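You operate a simulated robot arm through the tools that you are given. There is no shell and no other tool. Be economical: measure what you need, move in short steps, check, and stop when the job is done.

You are at the controls of a simulated robot arm. One attempt, no reset.

TASK
On the clear end of the green work bench, make the pad and the pink ink cartridge change places.

It is judged by the outcome, as a careful person would: the job done as asked, and still so three seconds after it is handed in. It fails if anything else is knocked over, pushed out of place, dropped, spilled or broken.

THE ROBOT
A 7-joint arm with a two-finger parallel gripper on a trunk, on a base that drives. Base frame: it is fixed to the floor where the robot stands at the start and does not move with it; the origin is under the middle of the robot, x ahead of it, y to its left, z up. Readings come in mm, degrees, newtons and seconds.
With the tool pointing down near the work surface it reaches from about 340 to 760 mm from the robot's upright axis, wherever it stands. Its first joint turns from -115.0 to 115.0 degrees. Payload 3.91 kg.
The TCP is the grasp point between the finger pads, 30 mm short of the fingertips. In the tool frame z runs along the fingers and y along their closing line. The gripper opens to 110 mm. The fingers are 20 mm wide and 10 mm thick; the gripper's body (48 by 112 mm) begins 55 mm behind the TCP.
Orientation is told as [roll, pitch, yaw] about the base's x, y, z axes, in that order, counted from this pose: with the fingers straight down and closing along the base's y, the tool's x points along the base's -x, its y along +y and its z along -z.

THE INTERFACE
- The arm moves only by the tool step_arm. Its arguments are lists of equal length, an entry for each row: "linear": the shift along the tool's x, y, z in units of 50 mm (1.0 is 50 mm), a list of three; "rot": the turn, a rotation vector about the tool's x, y, z in units of 4 degrees (1.0 is 4 degrees), a list of three; "jaw": the gripper command, from -1 (shut) to 1 (fully open), values between in proportion. In form: {"linear": [[tx, ty, tz], ...], "rot": [[wx, wy, wz], ...], "jaw": [jaw, ...]}. A call has 1 to 20 rows; each row shifts and turns the commanded pose from where the row before left it, along the tool's axes as they then stand. A call with a number of a shift or a turn outside -1 to 1 is refused whole. Rows are played at 5 a second. More than 50 mm and 8.6 degrees between two rows, or a gripper value outside its range, and nothing of the call is played. A pose out of reach is approached as far as the arm can. The call stops where the force on the tool passes 40 N (or 10 N more than at its start, if that is more) or the arm is blocked; 0.2 s more then pass. The fingers move at their own pace (about 108 mm/s each) and stop on an object; they squeeze with about 33 N. The grip force told is the motor's: it shows also when the fingers shut on nothing. Time passes only in rows, and 0.2 s behind the last, so rows that do not move let the fingers close. It gives the time, the measured TCP pose, the force on the tool (base axes), the opening and the grip force at its end, in the units of the frame above (readings bear some noise).
- Cameras (640 x 400 px; columns grow to the right, rows downward): "scene" is now at [20.9, 150.1, 1588.2]; the picture's right is [0.00, -1.00, 0.00], its down [-0.70, -0.00, -0.72] and it looks along [0.72, 0.00, -0.70] (base axes); focal length 256 px, centre (320, 200). "wrist" rides on the gripper at [72, 17, -103] in the tool frame; the picture's right is [-0.23, 0.97, 0.00], its down [-0.76, -0.18, -0.62] and it looks along [-0.61, -0.14, 0.78] (tool axes); focal length 222 px, centre (320, 200). There is no depth. A picture from a camera that has moved, and an enlarged one, comes with that camera's place and axes in the base frame and with its lens.
- capture(camera): a new picture of that camera. The clock stands still meanwhile.
- slide_trunk(by): slides the trunk up (or, below 0, down) by that many mm; the arm and the scene camera ride with it, the base frame stays. It gives what a move gives, with no picture.
- drive_base(legs): drives the robot by 1 to 6 legs, each [ahead, turn to the left] in mm and degrees, along the robot's own axes; the way and the turn of a leg run together, so that a leg with both is an arc; at most 1500 mm and 180 degrees a leg. The arm and the cameras ride along, it lands a little off, and it stops where it bumps. It gives what a move gives.
- head_to(pan, tilt): turns the head with the scene camera to pan (to the left, within 155 degrees either way) and tilt (down, from -29 to 69), counted from straight ahead of the robot. It gives what a move gives.
- inspect(camera, box): a new picture of the part [left, top, right, bottom] of that camera's present view, enlarged. The clock stands still meanwhile.
- job_done(): hands the job in; it is judged then, once.

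Work in short steps. Places have to be worked out from the pictures, the camera data and where the tool is seen: move nearer, look again, correct. Check each grasp and each placing, and mend what went wrong. You have 165 turns and 128 pictures in all, those below and enlarged ones among them. Open the gripper and draw the arm clear of the work before you hand the job in, unless the task says otherwise; then end with one line.

The tools are called after "Call:" by a JSON object that holds its "op" and its "data". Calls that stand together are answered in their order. step_arm: Moves the arm, as the interface text tells. Its arguments: {"type":"object","properties":{"linear":{"type":"array"},"rot":{"type":"array"},"jaw":{"type":"array"}},"required":["linear","rot","jaw"]} The other tools are called the same way: slide_trunk (by) slides the trunk up or down; drive_base (legs) drives the base; head_to (pan, tilt) turns the head that bears the scene camera; capture (camera) takes a picture; inspect (camera, box) takes an enlarged picture of a part of a camera's view; job_done () hands the job in.

At the start:

```text
time_s: 0.0
tool_pos: [482.3, 250.3, 1195.8]
tcp_rot: [0.1, 0.1, 0.0]
contact_force: [-0.7, -0.2, -1.0]
opening: 109.9
grasp_force: 0.0
trunk travel left (down, up): [-700.0, 290.0]
robot x, y, heading: [-1.3, -2.5, 0.1]
head pan, tilt: [0.2, 44.3]
```

scene: 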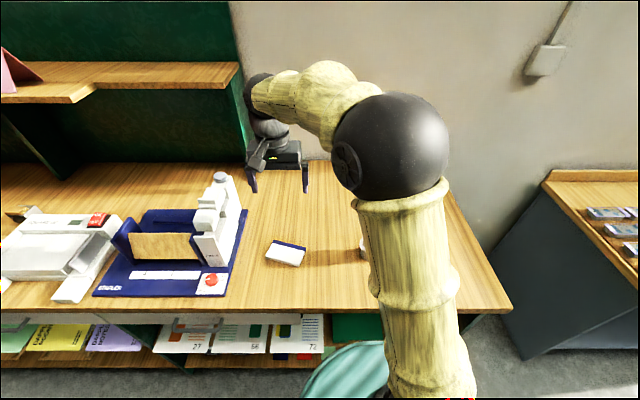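
wrist: 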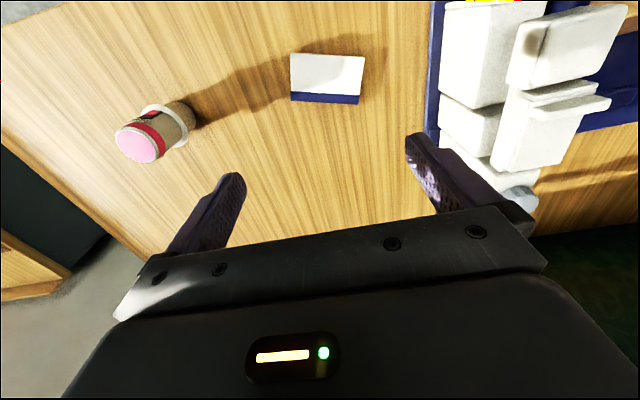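

The pad appears to lie near (480, 260) and the pink-topped cartridge near (479, 4), both standing on the bench. I'll take enlarged views to see their shapes.

Call:
{"op": "inspect", "data": {"camera": "wrist", "box": [90, 30, 410, 230]}}

Call:
{"op": "inspect", "data": {"camera": "scene", "box": [230, 180, 390, 280]}}

```text
2.00 times, centred on (250, 130) of wrist
camera zoom: at [408.9, 267.5, 1299.6], right [0.23, 0.97, 0.0], down [0.76, -0.18, 0.62], along [0.61, -0.14, -0.78], focal length 444 px, centre (460, 340)
```

zoom: 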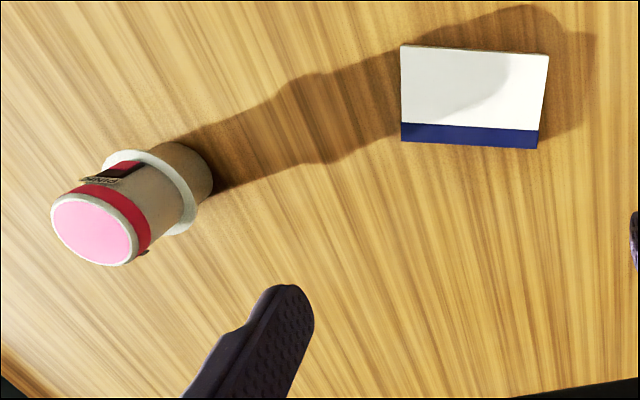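

```text
4.00 times, centred on (310, 230) of scene
camera zoom: at [20.9, 150.1, 1588.2], right [0.0, -1.0, 0.0], down [-0.7, 0.0, -0.72], along [0.72, 0.0, -0.7], focal length 1023 px, centre (360, 80)
```

zoom: 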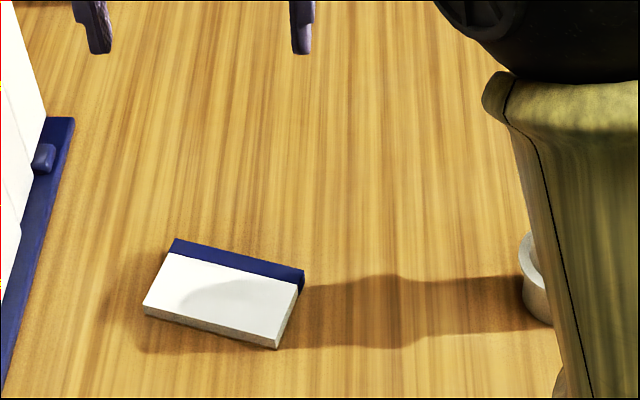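

The pad is about 105 × 65 mm, centred near (480, 262), with its short side turned about -17° from x. I'll turn the tool to yaw +72 and come down about 90 mm above it for a closer look.

Call:
{"op": "step_arm", "data": {"linear": [[0, 0.24, 0.1], [0, 0, 0.1], [0, 0, 0.1], [0, 0, 0.1], [0, 0, 0.1], [0, 0, 0.1], [0, 0, 0.1], [0, 0, 0.1], [0, 0, 0.1], [0, 0, 0.1], [0, 0, 0.1], [0, 0, 0.1], [0, 0, 0.1], [0, 0, 0.1], [0, 0, 0.1], [0, 0, 0.1], [0, 0, 0.1], [0, 0, 0.1]], "rot": [[0, 0, -1], [0, 0, -1], [0, 0, -1], [0, 0, -1], [0, 0, -1], [0, 0, -1], [0, 0, -1], [0, 0, -1], [0, 0, -1], [0, 0, -1], [0, 0, -1], [0, 0, -1], [0, 0, -1], [0, 0, -1], [0, 0, -1], [0, 0, -1], [0, 0, -1], [0, 0, -1]], "jaw": [1, 1, 1, 1, 1, 1, 1, 1, 1, 1, 1, 1, 1, 1, 1, 1, 1, 1]}}

Call:
{"op": "capture", "data": {"camera": "wrist"}}

Call:
{"op": "capture", "data": {"camera": "scene"}}

```text
time_s: 3.8
tool_pos: [482.0, 262.1, 1106.1]
tcp_rot: [0.0, 0.0, 72.0]
contact_force: [-0.7, 0.1, 0.2]
opening: 110.0
grasp_force: 0.1
trunk travel left (down, up): [-700.0, 290.0]
robot x, y, heading: [-1.8, 0.7, -0.2]
head pan, tilt: [0.2, 44.3]
```

```text
123 pictures are left
camera wrist: at [442.8, 198.6, 1209.3], right [-0.86, 0.52, 0.0], down [0.4, 0.67, 0.62], along [0.32, 0.53, -0.78], focal length 222 px, centre (320, 200)
```

wrist: 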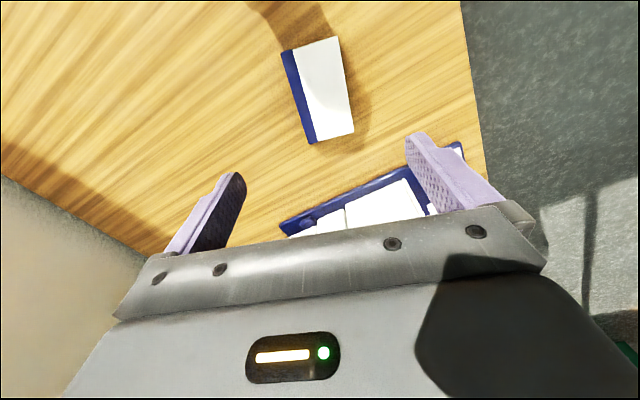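

```text
122 pictures are left
camera scene: at [21.0, 150.1, 1588.2], right [0.0, -1.0, 0.0], down [-0.7, 0.0, -0.72], along [0.72, 0.0, -0.7], focal length 256 px, centre (320, 200)
```

scene: 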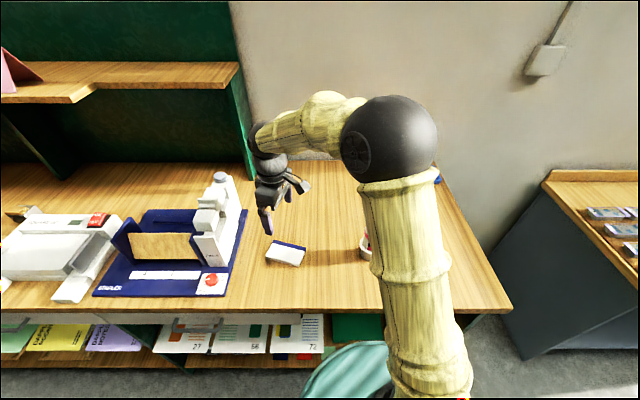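

Both views agree: pad centre about (478, 260), closing axis at yaw 72. I'll correct slightly and come down to just above the bench.

Call:
{"op": "step_arm", "data": {"linear": [[0.04, 0.07, 0.6], [0, 0, 0.6], [0, 0, 0.6], [0, 0, 0.6], [0, 0, 0.4], [0, 0, 0.2], [0, 0, 0.2], [0, 0, 0.1]], "rot": [[0, 0, 0], [0, 0, 0], [0, 0, 0], [0, 0, 0], [0, 0, 0], [0, 0, 0], [0, 0, 0], [0, 0, 0]], "jaw": [1, 1, 1, 1, 1, 1, 1, 1]}}

Call:
{"op": "capture", "data": {"camera": "wrist"}}

Call:
{"op": "inspect", "data": {"camera": "scene", "box": [220, 160, 380, 260]}}

```text
time_s: 5.6
tool_pos: [478.5, 262.3, 942.0]
tcp_rot: [-0.1, 0.0, 71.9]
contact_force: [0.1, -0.8, 0.0]
opening: 109.9
grasp_force: 0.1
trunk travel left (down, up): [-700.0, 290.0]
robot x, y, heading: [0.9, 0.1, -0.1]
head pan, tilt: [0.2, 44.3]
```

```text
121 pictures are left
camera wrist: at [439.2, 198.2, 1044.6], right [-0.86, 0.52, 0.0], down [0.4, 0.67, 0.62], along [0.32, 0.53, -0.78], focal length 222 px, centre (320, 200)
```

wrist: 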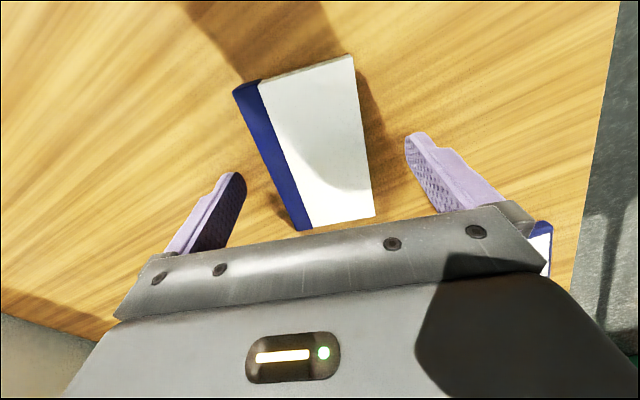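

```text
4.00 times, centred on (300, 210) of scene
camera zoom: at [21.0, 150.1, 1588.2], right [0.0, -1.0, 0.0], down [-0.7, 0.0, -0.72], along [0.72, 0.0, -0.7], focal length 1023 px, centre (400, 160)
```

zoom: 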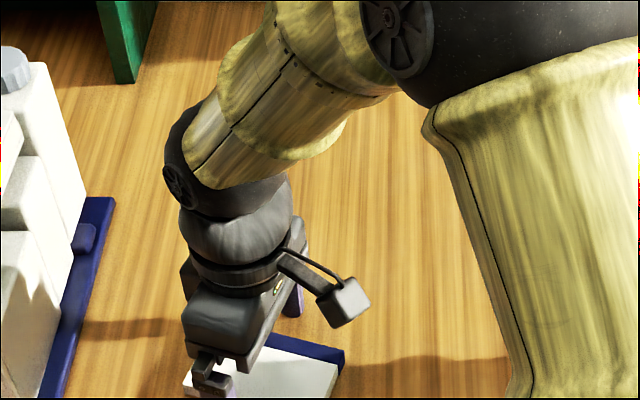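

The pad lies centred between the open fingers. I lower 8 mm and close.

Call:
{"op": "step_arm", "data": {"linear": [[0, 0, 0.08], [0, 0, 0.08], [0, 0, 0], [0, 0, 0], [0, 0, 0], [0, 0, 0], [0, 0, 0]], "rot": [[0, 0, 0], [0, 0, 0], [0, 0, 0], [0, 0, 0], [0, 0, 0], [0, 0, 0], [0, 0, 0]], "jaw": [1, 1, 0.6, 0.2, -0.2, -0.6, -1]}}

Call:
{"op": "capture", "data": {"camera": "wrist"}}

```text
time_s: 7.2
tool_pos: [478.2, 260.7, 931.9]
tcp_rot: [0.0, 0.0, 72.0]
contact_force: [-0.4, 0.1, 0.4]
opening: 64.3
grasp_force: 33.1
trunk travel left (down, up): [-700.0, 290.0]
robot x, y, heading: [-1.8, -2.5, 0.3]
head pan, tilt: [0.2, 44.3]
```

```text
119 pictures are left
camera wrist: at [439.2, 198.1, 1036.4], right [-0.86, 0.52, 0.0], down [0.4, 0.67, 0.62], along [0.32, 0.53, -0.78], focal length 222 px, centre (320, 200)
```

wrist: 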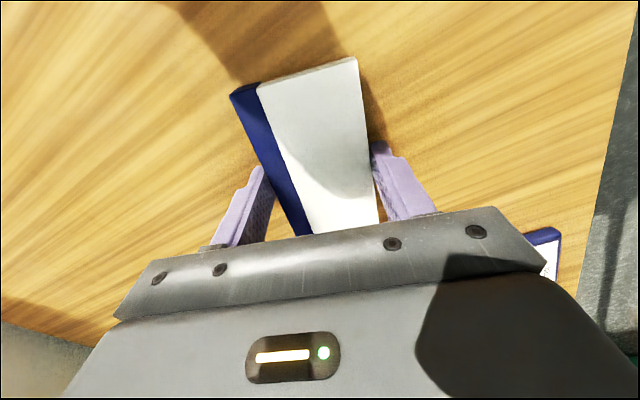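

The grip holds at 64 mm. I lift the pad 80 mm and carry it to a free spot near (608, 141), away from both places.

Call:
{"op": "step_arm", "data": {"linear": [[0, 0, -0.4], [0, 0, -0.4], [0, 0, -0.4], [0, 0, -0.4], [0.3, -0.65, 0], [0.3, -0.65, 0], [0.3, -0.65, 0], [0.3, -0.65, 0], [0.28, -0.61, 0], [0, 0, 0]], "rot": [[0, 0, 0], [0, 0, 0], [0, 0, 0], [0, 0, 0], [0, 0, 0], [0, 0, 0], [0, 0, 0], [0, 0, 0], [0, 0, 0], [0, 0, 0]], "jaw": [-1, -1, -1, -1, -1, -1, -1, -1, -1, -1]}}

Call:
{"op": "capture", "data": {"camera": "wrist"}}

Call:
{"op": "capture", "data": {"camera": "scene"}}

```text
time_s: 9.4
tool_pos: [608.9, 141.3, 1013.2]
tcp_rot: [-0.1, 0.0, 72.1]
contact_force: [-0.1, -0.5, -1.1]
opening: 64.1
grasp_force: 32.6
trunk travel left (down, up): [-700.0, 290.0]
robot x, y, heading: [0.5, -0.7, -0.2]
head pan, tilt: [0.2, 44.3]
```

```text
118 pictures are left
camera wrist: at [569.2, 78.2, 1117.0], right [-0.86, 0.52, 0.0], down [0.4, 0.67, 0.62], along [0.32, 0.53, -0.78], focal length 222 px, centre (320, 200)
```

wrist: 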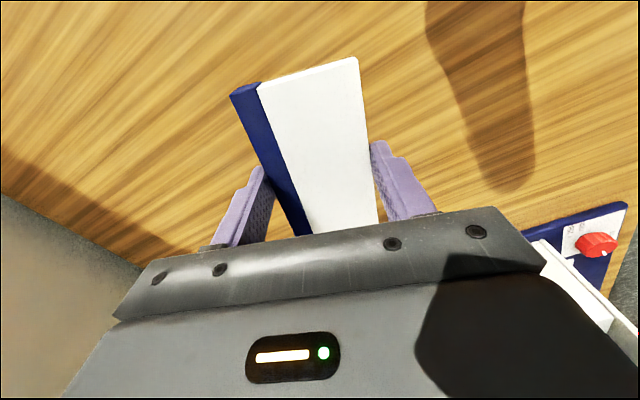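

```text
117 pictures are left
camera scene: at [20.9, 150.2, 1588.2], right [0.0, -1.0, 0.0], down [-0.7, 0.0, -0.72], along [0.72, 0.0, -0.7], focal length 256 px, centre (320, 200)
```

scene: 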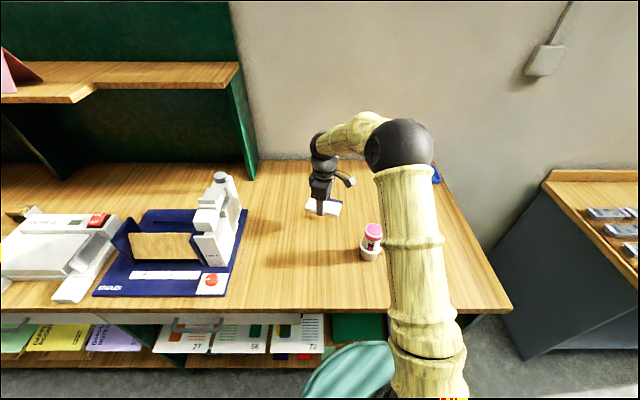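

The pad is clear of everything. I lower it 79 mm, open, and rise again; meanwhile I take a zoom on the cartridge, now visible in the scene view.

Call:
{"op": "step_arm", "data": {"linear": [[0, 0, 0.4], [0, 0, 0.4], [0, 0, 0.4], [0, 0, 0.3], [0, 0, 0.08], [0, 0, 0]], "rot": [[0, 0, 0], [0, 0, 0], [0, 0, 0], [0, 0, 0], [0, 0, 0], [0, 0, 0]], "jaw": [-1, -1, -1, -1, -1, -1]}}

Call:
{"op": "inspect", "data": {"camera": "scene", "box": [300, 180, 428, 260]}}

```text
time_s: 10.8
tool_pos: [609.2, 141.5, 933.7]
tcp_rot: [0.0, 0.2, 72.0]
contact_force: [-1.2, -1.3, -0.8]
opening: 64.1
grasp_force: 32.8
trunk travel left (down, up): [-700.0, 290.0]
robot x, y, heading: [-4.4, 0.9, 0.0]
head pan, tilt: [0.2, 44.3]
```

```text
5.00 times, centred on (364, 220) of scene
camera zoom: at [21.1, 150.1, 1588.2], right [0.0, -1.0, 0.0], down [-0.7, 0.0, -0.72], along [0.72, 0.0, -0.7], focal length 1278 px, centre (100, 100)
```

zoom: 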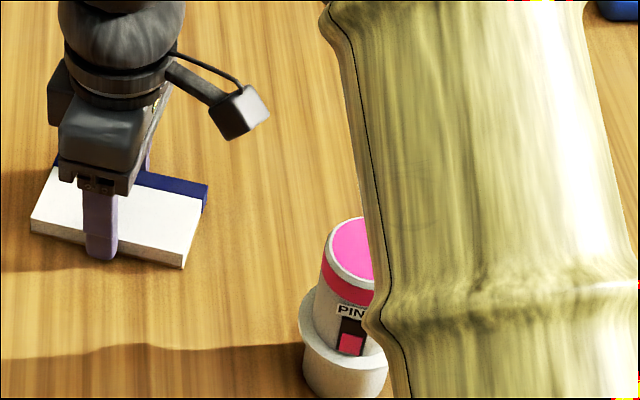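

The pad is back at bench height; I open and rise 150 mm.

Call:
{"op": "step_arm", "data": {"linear": [[0, 0, 0], [0, 0, 0], [0, 0, 0], [0, 0, -0.2], [0, 0, -0.6], [0, 0, -0.7], [0, 0, -0.8], [0, 0, -0.8], [0, 0, -0.5]], "rot": [[0, 0, 0], [0, 0, 0], [0, 0, 0], [0, 0, 0], [0, 0, 0], [0, 0, 0], [0, 0, 0], [0, 0, 0], [0, 0, 0]], "jaw": [-0.2, 0.4, 1, 1, 1, 1, 1, 1, 1]}}

Call:
{"op": "capture", "data": {"camera": "wrist"}}

```text
time_s: 12.8
tool_pos: [606.3, 141.6, 1113.5]
tcp_rot: [0.0, 0.0, 72.1]
contact_force: [-0.4, 0.3, 0.6]
opening: 110.1
grasp_force: 0.0
trunk travel left (down, up): [-700.0, 290.0]
robot x, y, heading: [0.8, 0.6, -0.1]
head pan, tilt: [0.2, 44.3]
```

```text
115 pictures are left
camera wrist: at [568.2, 77.3, 1218.0], right [-0.86, 0.52, 0.0], down [0.4, 0.67, 0.62], along [0.32, 0.53, -0.78], focal length 222 px, centre (320, 200)
```

wrist: 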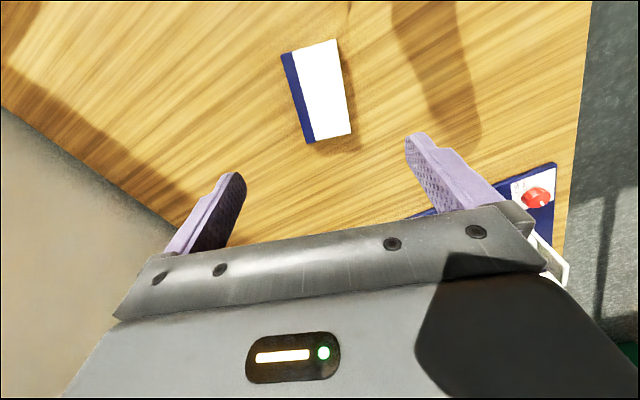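

The pad rests flat at the parking spot. Now a look at the cartridge in the scene view with the arm in this position.

Call:
{"op": "inspect", "data": {"camera": "scene", "box": [300, 190, 428, 270]}}

```text
5.00 times, centred on (364, 230) of scene
camera zoom: at [20.8, 150.0, 1588.2], right [0.0, -1.0, 0.0], down [-0.7, 0.0, -0.72], along [0.72, 0.0, -0.7], focal length 1278 px, centre (100, 50)
```

zoom: 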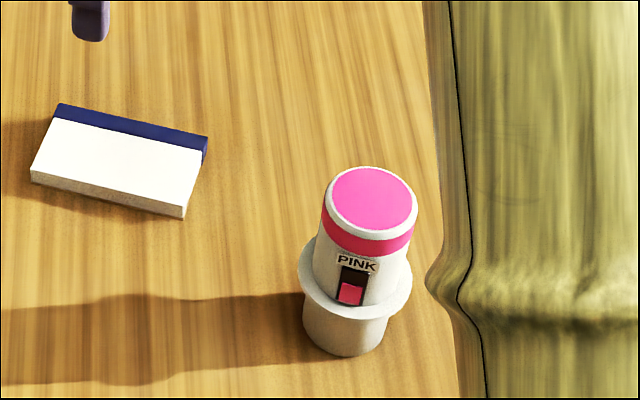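

It is one piece with a flange near z≈950, top near z≈1017, upper diameter about 52 mm, axis around (481, -4). I move above it at the present height.

Call:
{"op": "step_arm", "data": {"linear": [[0.587, 0.248, 0], [0.587, 0.248, 0], [0.587, 0.248, 0], [0.587, 0.248, 0], [0.587, 0.248, 0], [0.587, 0.248, 0], [0, 0, 0]], "rot": [[0, 0, 0], [0, 0, 0], [0, 0, 0], [0, 0, 0], [0, 0, 0], [0, 0, 0], [0, 0, 0]], "jaw": [1, 1, 1, 1, 1, 1, 1]}}

Call:
{"op": "capture", "data": {"camera": "wrist"}}

Call:
{"op": "capture", "data": {"camera": "scene"}}

```text
time_s: 14.4
tool_pos: [482.5, -2.7, 1113.4]
tcp_rot: [0.0, 0.1, 72.0]
contact_force: [-0.1, -0.3, 1.1]
opening: 109.9
grasp_force: 0.1
trunk travel left (down, up): [-700.0, 290.0]
robot x, y, heading: [-1.6, 0.8, 0.1]
head pan, tilt: [0.2, 44.3]
```

```text
113 pictures are left
camera wrist: at [443.4, -66.2, 1217.5], right [-0.86, 0.52, 0.0], down [0.4, 0.67, 0.62], along [0.32, 0.53, -0.78], focal length 222 px, centre (320, 200)
```

wrist: 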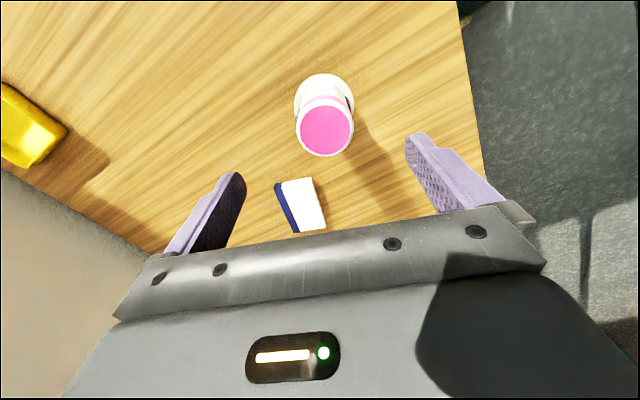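

```text
112 pictures are left
camera scene: at [21.2, 150.1, 1588.2], right [0.0, -1.0, 0.0], down [-0.7, 0.0, -0.72], along [0.72, 0.0, -0.7], focal length 256 px, centre (320, 200)
```

scene: 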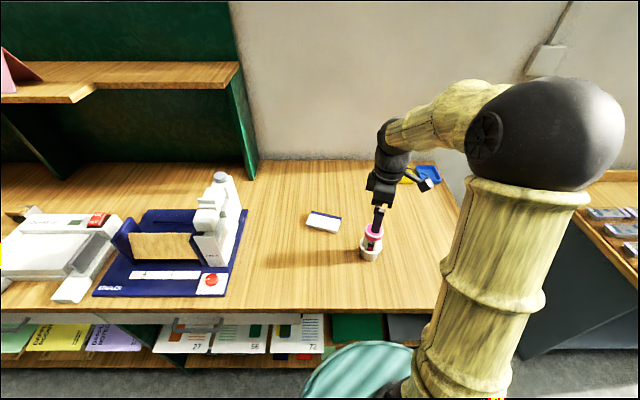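

From the wrist view the top is at about (479, 2). I adjust a few mm and descend so the tips straddle the upper body above the flange.

Call:
{"op": "step_arm", "data": {"linear": [[-0.045, 0.056, 0.3], [0, 0, 0.4], [0, 0, 0.4], [0, 0, 0.4], [0, 0, 0.4], [0, 0, 0.2], [0, 0, 0]], "rot": [[0, 0, 0], [0, 0, 0], [0, 0, 0], [0, 0, 0], [0, 0, 0], [0, 0, 0], [0, 0, 0]], "jaw": [1, 1, 1, 1, 1, 1, 1]}}

Call:
{"op": "capture", "data": {"camera": "wrist"}}

Call:
{"op": "inspect", "data": {"camera": "scene", "box": [310, 180, 438, 260]}}

```text
time_s: 16.0
tool_pos: [481.6, -0.0, 1008.7]
tcp_rot: [-0.2, 0.1, 71.9]
contact_force: [-0.1, 0.3, 0.0]
opening: 110.1
grasp_force: 0.2
trunk travel left (down, up): [-700.0, 290.0]
robot x, y, heading: [-1.8, 2.3, -0.0]
head pan, tilt: [0.2, 44.3]
```

```text
111 pictures are left
camera wrist: at [441.9, -63.4, 1112.5], right [-0.86, 0.52, 0.0], down [0.4, 0.67, 0.62], along [0.32, 0.53, -0.78], focal length 222 px, centre (320, 200)
```

wrist: 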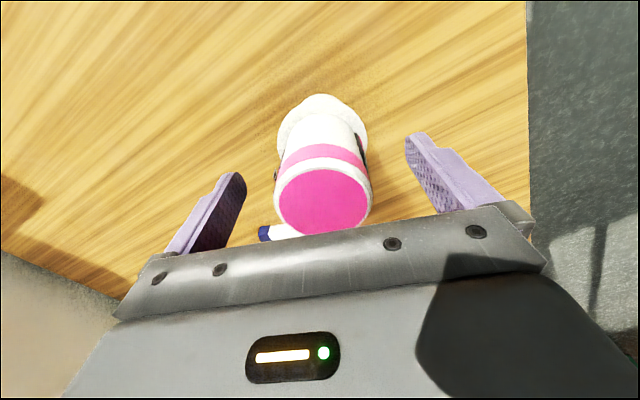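

```text
5.00 times, centred on (374, 220) of scene
camera zoom: at [20.9, 150.0, 1588.2], right [0.0, -1.0, 0.0], down [-0.7, 0.0, -0.72], along [0.72, 0.0, -0.7], focal length 1278 px, centre (50, 100)
```

zoom: 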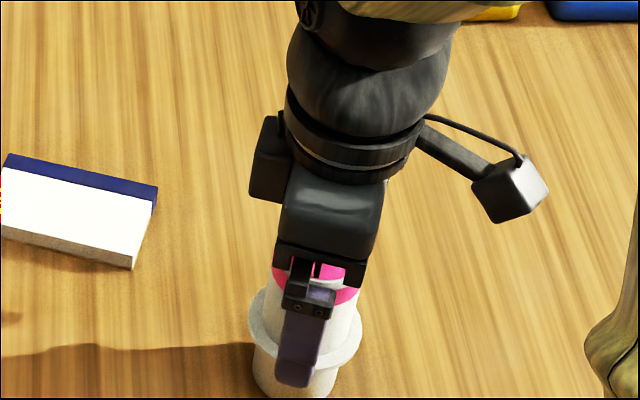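

The top sits between the fingers at z≈1018, flange well below the tips. I lower 9 mm more and close gently.

Call:
{"op": "step_arm", "data": {"linear": [[0, 0, 0.18], [0, 0, 0], [0, 0, 0], [0, 0, 0], [0, 0, 0], [0, 0, 0], [0, 0, 0]], "rot": [[0, 0, 0], [0, 0, 0], [0, 0, 0], [0, 0, 0], [0, 0, 0], [0, 0, 0], [0, 0, 0]], "jaw": [1, 0.6, 0.3, 0, -0.3, -0.6, -1]}}

Call:
{"op": "capture", "data": {"camera": "wrist"}}

```text
time_s: 17.6
tool_pos: [481.1, 0.9, 1000.6]
tcp_rot: [-0.2, 0.0, 72.0]
contact_force: [-0.2, -0.2, 0.3]
opening: 51.3
grasp_force: 33.1
trunk travel left (down, up): [-700.0, 290.0]
robot x, y, heading: [2.0, -5.1, 0.2]
head pan, tilt: [0.2, 44.3]
```

```text
109 pictures are left
camera wrist: at [441.6, -63.4, 1103.7], right [-0.86, 0.52, 0.0], down [0.4, 0.67, 0.62], along [0.32, 0.53, -0.78], focal length 222 px, centre (320, 200)
```

wrist: 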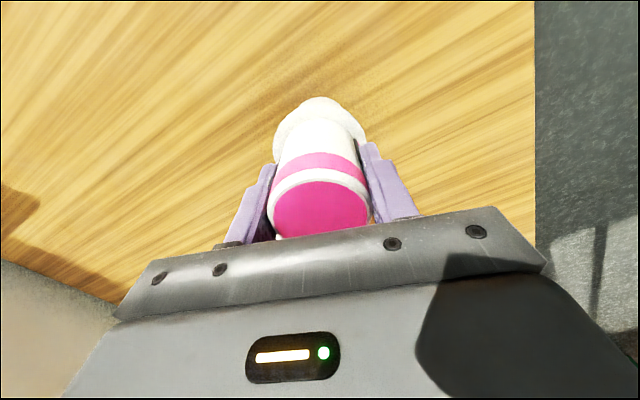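

Held at 51 mm. I lift 70 mm and check that the whole cartridge comes along.

Call:
{"op": "step_arm", "data": {"linear": [[0, 0, -0.2], [0, 0, -0.4], [0, 0, -0.4], [0, 0, -0.4], [0, 0, 0]], "rot": [[0, 0, 0], [0, 0, 0], [0, 0, 0], [0, 0, 0], [0, 0, 0]], "jaw": [-1, -1, -1, -1, -1]}}

Call:
{"op": "capture", "data": {"camera": "wrist"}}

Call:
{"op": "inspect", "data": {"camera": "scene", "box": [310, 170, 438, 250]}}

```text
time_s: 18.8
tool_pos: [480.2, 0.1, 1069.0]
tcp_rot: [0.0, 0.0, 72.0]
contact_force: [-0.6, -0.9, -1.6]
opening: 51.2
grasp_force: 33.3
trunk travel left (down, up): [-700.0, 290.0]
robot x, y, heading: [1.9, -1.6, -0.2]
head pan, tilt: [0.2, 44.3]
```

```text
108 pictures are left
camera wrist: at [442.1, -63.5, 1173.9], right [-0.86, 0.52, 0.0], down [0.4, 0.67, 0.62], along [0.32, 0.53, -0.78], focal length 222 px, centre (320, 200)
```

wrist: 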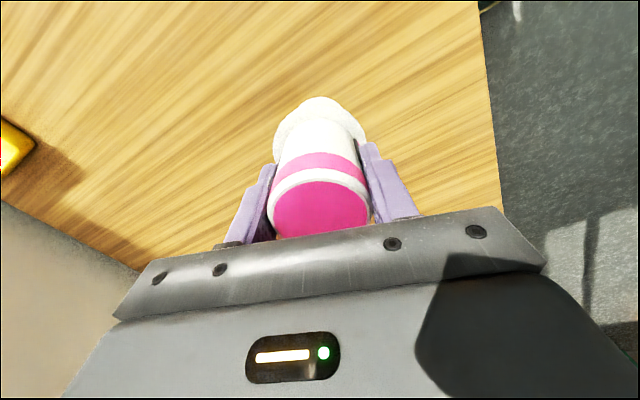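

```text
5.00 times, centred on (374, 210) of scene
camera zoom: at [21.2, 150.0, 1588.2], right [0.0, -1.0, 0.0], down [-0.7, 0.0, -0.72], along [0.72, 0.0, -0.7], focal length 1278 px, centre (50, 150)
```

zoom: 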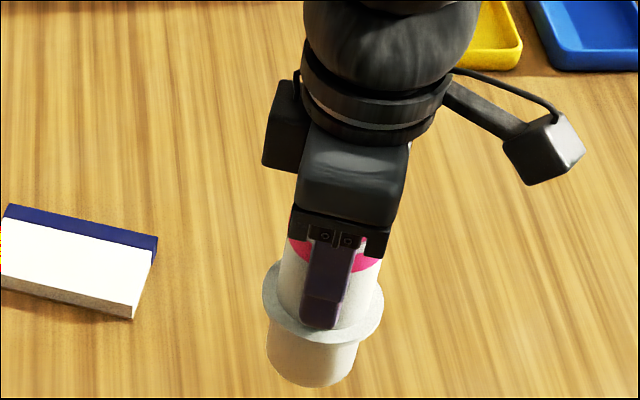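

The whole cartridge is lifted and nothing remains beneath. I carry it by (-2, +259) mm to the pad's old place, at the same height.

Call:
{"op": "step_arm", "data": {"linear": [[-0.4, 0.13, 0], [-0.65, 0.22, 0], [-0.65, 0.22, 0], [-0.65, 0.22, 0], [-0.65, 0.22, 0], [-0.65, 0.22, 0], [-0.65, 0.22, 0], [-0.4, 0.13, 0], [-0.2, 0.06, 0], [0, 0, 0]], "rot": [[0, 0, 0], [0, 0, 0], [0, 0, 0], [0, 0, 0], [0, 0, 0], [0, 0, 0], [0, 0, 0], [0, 0, 0], [0, 0, 0], [0, 0, 0]], "jaw": [-1, -1, -1, -1, -1, -1, -1, -1, -1, -1]}}

Call:
{"op": "capture", "data": {"camera": "scene"}}

```text
time_s: 21.0
tool_pos: [478.2, 259.0, 1069.7]
tcp_rot: [0.0, 0.0, 72.0]
contact_force: [0.1, -0.6, -1.5]
opening: 51.1
grasp_force: 32.5
trunk travel left (down, up): [-700.0, 290.0]
robot x, y, heading: [-0.0, 0.6, -0.1]
head pan, tilt: [0.2, 44.3]
```

```text
106 pictures are left
camera scene: at [21.0, 150.1, 1588.2], right [0.0, -1.0, 0.0], down [-0.7, 0.0, -0.72], along [0.72, 0.0, -0.7], focal length 256 px, centre (320, 200)
```

scene: 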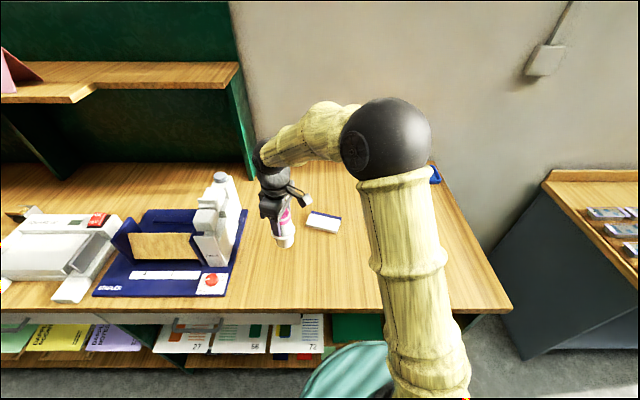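

Position is right. I lower it 69.5 mm onto the bench, watching the force.

Call:
{"op": "step_arm", "data": {"linear": [[0, 0, 0.4], [0, 0, 0.4], [0, 0, 0.3], [0, 0, 0.2], [0, 0, 0.08], [0, 0, 0.01], [0, 0, 0]], "rot": [[0, 0, 0], [0, 0, 0], [0, 0, 0], [0, 0, 0], [0, 0, 0], [0, 0, 0], [0, 0, 0]], "jaw": [-1, -1, -1, -1, -1, -1, -1]}}

Call:
{"op": "inspect", "data": {"camera": "scene", "box": [220, 190, 348, 270]}}

```text
time_s: 22.6
tool_pos: [479.2, 259.1, 1000.9]
tcp_rot: [0.1, 0.0, 72.0]
contact_force: [0.3, 0.2, -1.9]
opening: 51.5
grasp_force: 32.9
trunk travel left (down, up): [-700.0, 290.0]
robot x, y, heading: [-3.8, 1.7, -0.2]
head pan, tilt: [0.2, 44.3]
```

```text
5.00 times, centred on (284, 230) of scene
camera zoom: at [21.1, 150.1, 1588.2], right [0.0, -1.0, 0.0], down [-0.7, 0.0, -0.72], along [0.72, 0.0, -0.7], focal length 1278 px, centre (500, 50)
```

zoom: 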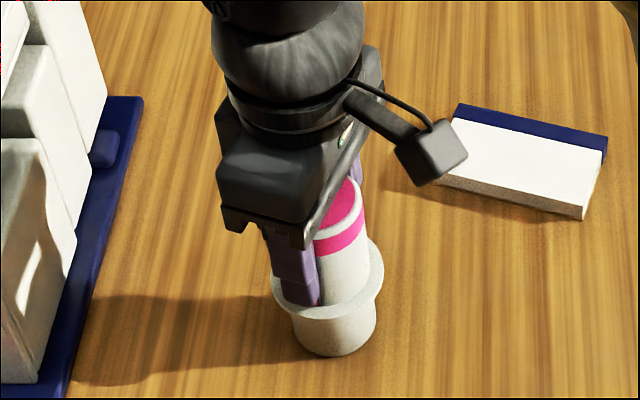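

Force still shows the held weight, so it may hover by a fraction of a mm; I go down about 1 mm more and read the force.

Call:
{"op": "step_arm", "data": {"linear": [[0, 0, 0.012], [0, 0, 0.01], [0, 0, 0]], "rot": [[0, 0, 0], [0, 0, 0], [0, 0, 0]], "jaw": [-1, -1, -1]}}

```text
time_s: 23.4
tool_pos: [479.0, 258.5, 1000.1]
tcp_rot: [-0.1, 0.1, 72.0]
contact_force: [-0.5, 0.7, 4.0]
opening: 51.5
grasp_force: 32.9
trunk travel left (down, up): [-700.0, 290.0]
robot x, y, heading: [4.6, -2.2, -0.0]
head pan, tilt: [0.2, 44.3]
```

Contact shows (+4 N), so it stands on the bench. I open slowly and rise straight up.

Call:
{"op": "step_arm", "data": {"linear": [[0, 0, 0], [0, 0, 0], [0, 0, 0], [0, 0, 0], [0, 0, 0], [0, 0, -0.4], [0, 0, -0.6], [0, 0, -0.6], [0, 0, -0.6]], "rot": [[0, 0, 0], [0, 0, 0], [0, 0, 0], [0, 0, 0], [0, 0, 0], [0, 0, 0], [0, 0, 0], [0, 0, 0], [0, 0, 0]], "jaw": [0.05, 0.2, 0.5, 0.8, 1, 1, 1, 1, 1]}}

Call:
{"op": "capture", "data": {"camera": "wrist"}}

Call:
{"op": "inspect", "data": {"camera": "scene", "box": [220, 180, 380, 280]}}

```text
time_s: 25.4
tool_pos: [478.4, 259.8, 1111.4]
tcp_rot: [-0.1, -0.1, 72.1]
contact_force: [-0.2, -0.5, 0.1]
opening: 110.4
grasp_force: 0.1
trunk travel left (down, up): [-700.0, 290.0]
robot x, y, heading: [-0.9, -1.3, 0.3]
head pan, tilt: [0.2, 44.3]
```

```text
104 pictures are left
camera wrist: at [439.4, 195.4, 1214.6], right [-0.86, 0.52, 0.0], down [0.4, 0.67, 0.62], along [0.32, 0.53, -0.78], focal length 222 px, centre (320, 200)
```

wrist: 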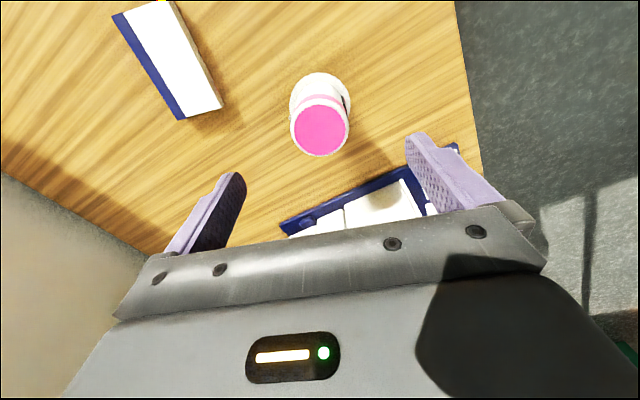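

```text
4.00 times, centred on (300, 230) of scene
camera zoom: at [20.4, 149.8, 1588.2], right [0.0, -1.0, 0.0], down [-0.7, 0.0, -0.72], along [0.72, 0.0, -0.7], focal length 1023 px, centre (400, 80)
```

zoom: 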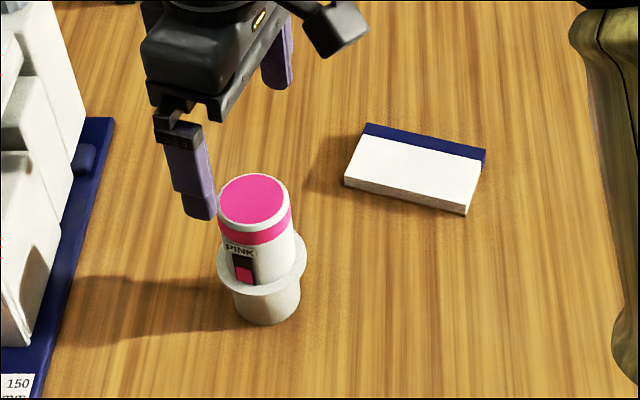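

The cartridge stands upright in the pad's old place. Next I move back above the pad and descend on it as before.

Call:
{"op": "step_arm", "data": {"linear": [[0.29, -0.642, 0], [0.29, -0.642, 0], [0.29, -0.642, 0], [0.29, -0.642, 0], [0.29, -0.642, 0], [0, 0, 0.6], [0, 0, 0.6], [0, 0, 0.6], [0, 0, 0.6], [0, 0, 0.6], [0, 0, 0.3], [0, 0, 0]], "rot": [[0, 0, 0], [0, 0, 0], [0, 0, 0], [0, 0, 0], [0, 0, 0], [0, 0, 0], [0, 0, 0], [0, 0, 0], [0, 0, 0], [0, 0, 0], [0, 0, 0], [0, 0, 0]], "jaw": [1, 1, 1, 1, 1, 1, 1, 1, 1, 1, 1, 1]}}

Call:
{"op": "capture", "data": {"camera": "wrist"}}

```text
time_s: 28.0
tool_pos: [608.7, 142.4, 943.3]
tcp_rot: [-0.1, 0.0, 72.0]
contact_force: [-0.2, -0.6, -0.3]
opening: 110.1
grasp_force: 0.1
trunk travel left (down, up): [-700.0, 290.0]
robot x, y, heading: [2.4, -0.4, 0.2]
head pan, tilt: [0.2, 44.3]
```

```text
102 pictures are left
camera wrist: at [569.6, 77.0, 1048.3], right [-0.86, 0.52, 0.0], down [0.4, 0.67, 0.62], along [0.32, 0.53, -0.78], focal length 222 px, centre (320, 200)
```

wrist: 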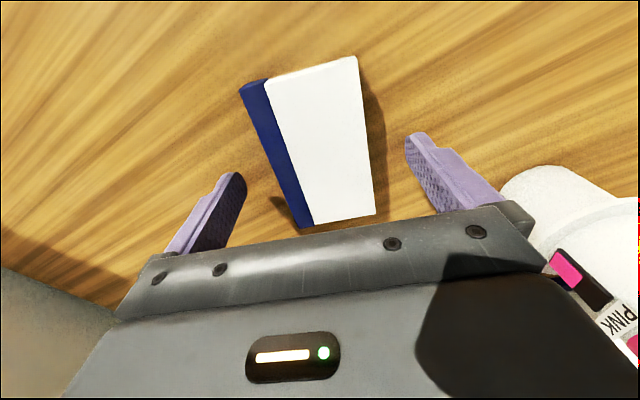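

The pad is between the fingers again; I lower 10 mm, close, and lift 90 mm.

Call:
{"op": "step_arm", "data": {"linear": [[0, 0, 0.1], [0, 0, 0.09], [0, 0, 0], [0, 0, 0], [0, 0, 0], [0, 0, 0], [0, 0, 0], [0, 0, -0.4], [0, 0, -0.5], [0, 0, -0.5], [0, 0, -0.4], [0, 0, 0]], "rot": [[0, 0, 0], [0, 0, 0], [0, 0, 0], [0, 0, 0], [0, 0, 0], [0, 0, 0], [0, 0, 0], [0, 0, 0], [0, 0, 0], [0, 0, 0], [0, 0, 0], [0, 0, 0]], "jaw": [1, 1, 0.6, 0.2, -0.2, -0.6, -1, -1, -1, -1, -1, -1]}}

Call:
{"op": "capture", "data": {"camera": "wrist"}}

```text
time_s: 30.6
tool_pos: [609.0, 140.1, 1025.0]
tcp_rot: [0.0, 0.0, 71.9]
contact_force: [-0.5, -0.4, -1.7]
opening: 64.2
grasp_force: 33.0
trunk travel left (down, up): [-700.0, 290.0]
robot x, y, heading: [-3.7, 3.5, 0.1]
head pan, tilt: [0.2, 44.3]
```

```text
101 pictures are left
camera wrist: at [570.0, 76.9, 1129.0], right [-0.86, 0.52, 0.0], down [0.4, 0.67, 0.62], along [0.32, 0.53, -0.78], focal length 222 px, centre (320, 200)
```

wrist: 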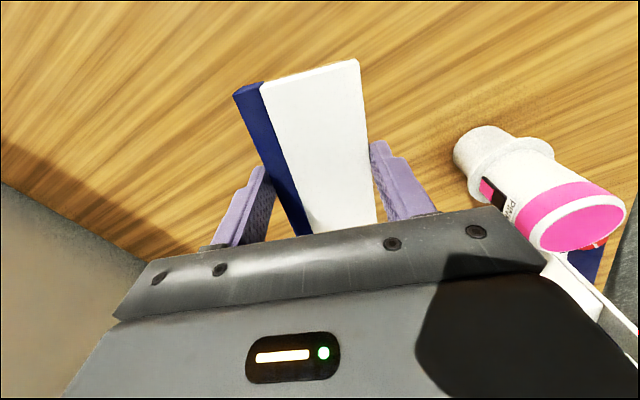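

The pad is held again. I carry it to the cartridge's old place (480, 1) and lower to about 20 mm above the bench.

Call:
{"op": "step_arm", "data": {"linear": [[0.5, 0.23, 0], [0.6, 0.275, 0], [0.6, 0.275, 0], [0.6, 0.275, 0], [0.6, 0.275, 0], [0.56, 0.258, 0], [0, 0, 0.5], [0, 0, 0.5], [0, 0, 0.4], [0, 0, 0]], "rot": [[0, 0, 0], [0, 0, 0], [0, 0, 0], [0, 0, 0], [0, 0, 0], [0, 0, 0], [0, 0, 0], [0, 0, 0], [0, 0, 0], [0, 0, 0]], "jaw": [-1, -1, -1, -1, -1, -1, -1, -1, -1, -1]}}

Call:
{"op": "capture", "data": {"camera": "scene"}}

```text
time_s: 32.8
tool_pos: [480.9, -2.3, 954.2]
tcp_rot: [-0.1, 0.0, 72.1]
contact_force: [-0.6, -0.3, -1.4]
opening: 64.1
grasp_force: 32.4
trunk travel left (down, up): [-700.0, 290.0]
robot x, y, heading: [-0.1, -0.6, 0.0]
head pan, tilt: [0.2, 44.3]
```

```text
100 pictures are left
camera scene: at [20.9, 150.0, 1588.2], right [0.0, -1.0, 0.0], down [-0.7, 0.0, -0.72], along [0.72, 0.0, -0.7], focal length 256 px, centre (320, 200)
```

scene: 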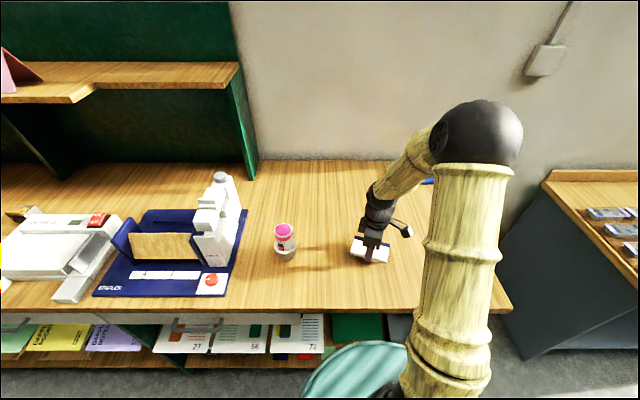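

Well placed. I lower the last 20 mm with a 2 mm correction and read the force.

Call:
{"op": "step_arm", "data": {"linear": [[-0.04, 0, 0.2], [0, 0, 0.15], [0, 0, 0.05], [0, 0, 0]], "rot": [[0, 0, 0], [0, 0, 0], [0, 0, 0], [0, 0, 0]], "jaw": [-1, -1, -1, -1]}}

```text
time_s: 33.8
tool_pos: [480.4, 1.1, 933.9]
tcp_rot: [-0.1, 0.0, 72.1]
contact_force: [-0.3, -0.5, 1.4]
opening: 64.2
grasp_force: 33.1
trunk travel left (down, up): [-700.0, 290.0]
robot x, y, heading: [-1.0, -2.2, 0.1]
head pan, tilt: [0.2, 44.3]
```

Force turned positive: the pad touches the bench. I open and rise clear.

Call:
{"op": "step_arm", "data": {"linear": [[0, 0, 0], [0, 0, 0], [0, 0, 0], [0, 0, 0], [0, 0, -0.3], [0, 0, -0.6], [0, 0, -0.8], [0, 0, -0.8], [0, 0, -0.8], [0, 0, -0.8], [0, 0, -0.8], [0, 0, 0]], "rot": [[0, 0, 0], [0, 0, 0], [0, 0, 0], [0, 0, 0], [0, 0, 0], [0, 0, 0], [0, 0, 0], [0, 0, 0], [0, 0, 0], [0, 0, 0], [0, 0, 0], [0, 0, 0]], "jaw": [0.3, 0.6, 1, 1, 1, 1, 1, 1, 1, 1, 1, 1]}}

Call:
{"op": "capture", "data": {"camera": "wrist"}}

Call:
{"op": "capture", "data": {"camera": "scene"}}

```text
time_s: 36.4
tool_pos: [481.6, 2.5, 1180.4]
tcp_rot: [-0.2, 0.0, 72.0]
contact_force: [-0.2, 0.2, -0.2]
opening: 109.9
grasp_force: 0.1
trunk travel left (down, up): [-700.0, 290.0]
robot x, y, heading: [-1.6, 0.6, 0.2]
head pan, tilt: [0.2, 44.3]
```

```text
99 pictures are left
camera wrist: at [441.4, -61.9, 1283.8], right [-0.86, 0.52, 0.0], down [0.4, 0.67, 0.62], along [0.32, 0.53, -0.78], focal length 222 px, centre (320, 200)
```

wrist: 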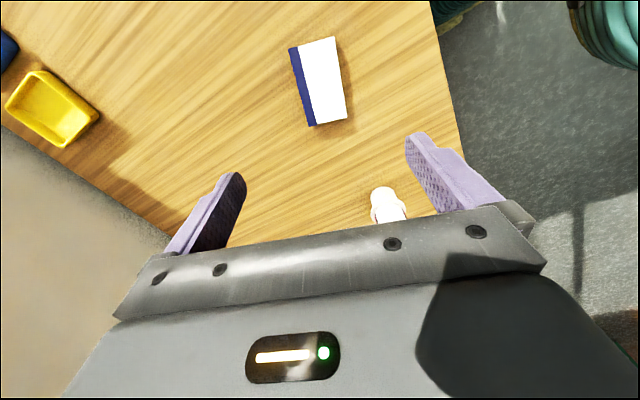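

```text
98 pictures are left
camera scene: at [21.2, 149.9, 1588.2], right [0.0, -1.0, 0.0], down [-0.7, 0.0, -0.72], along [0.72, 0.0, -0.7], focal length 256 px, centre (320, 200)
```

scene: 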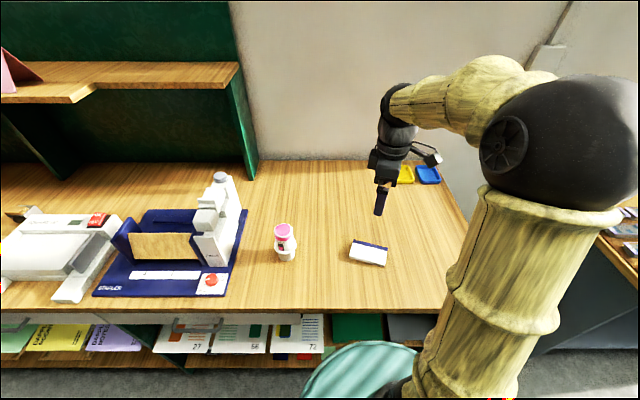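

Both items stand in each other's former places, the arm is clear and the gripper open. I hand the job in.

Call:
{"op": "job_done", "data": {}}

```text
The job is handed in.
```

The pad and the pink ink cartridge have changed places: each now sits within a few millimetres of the other's old spot, and nothing else was disturbed.
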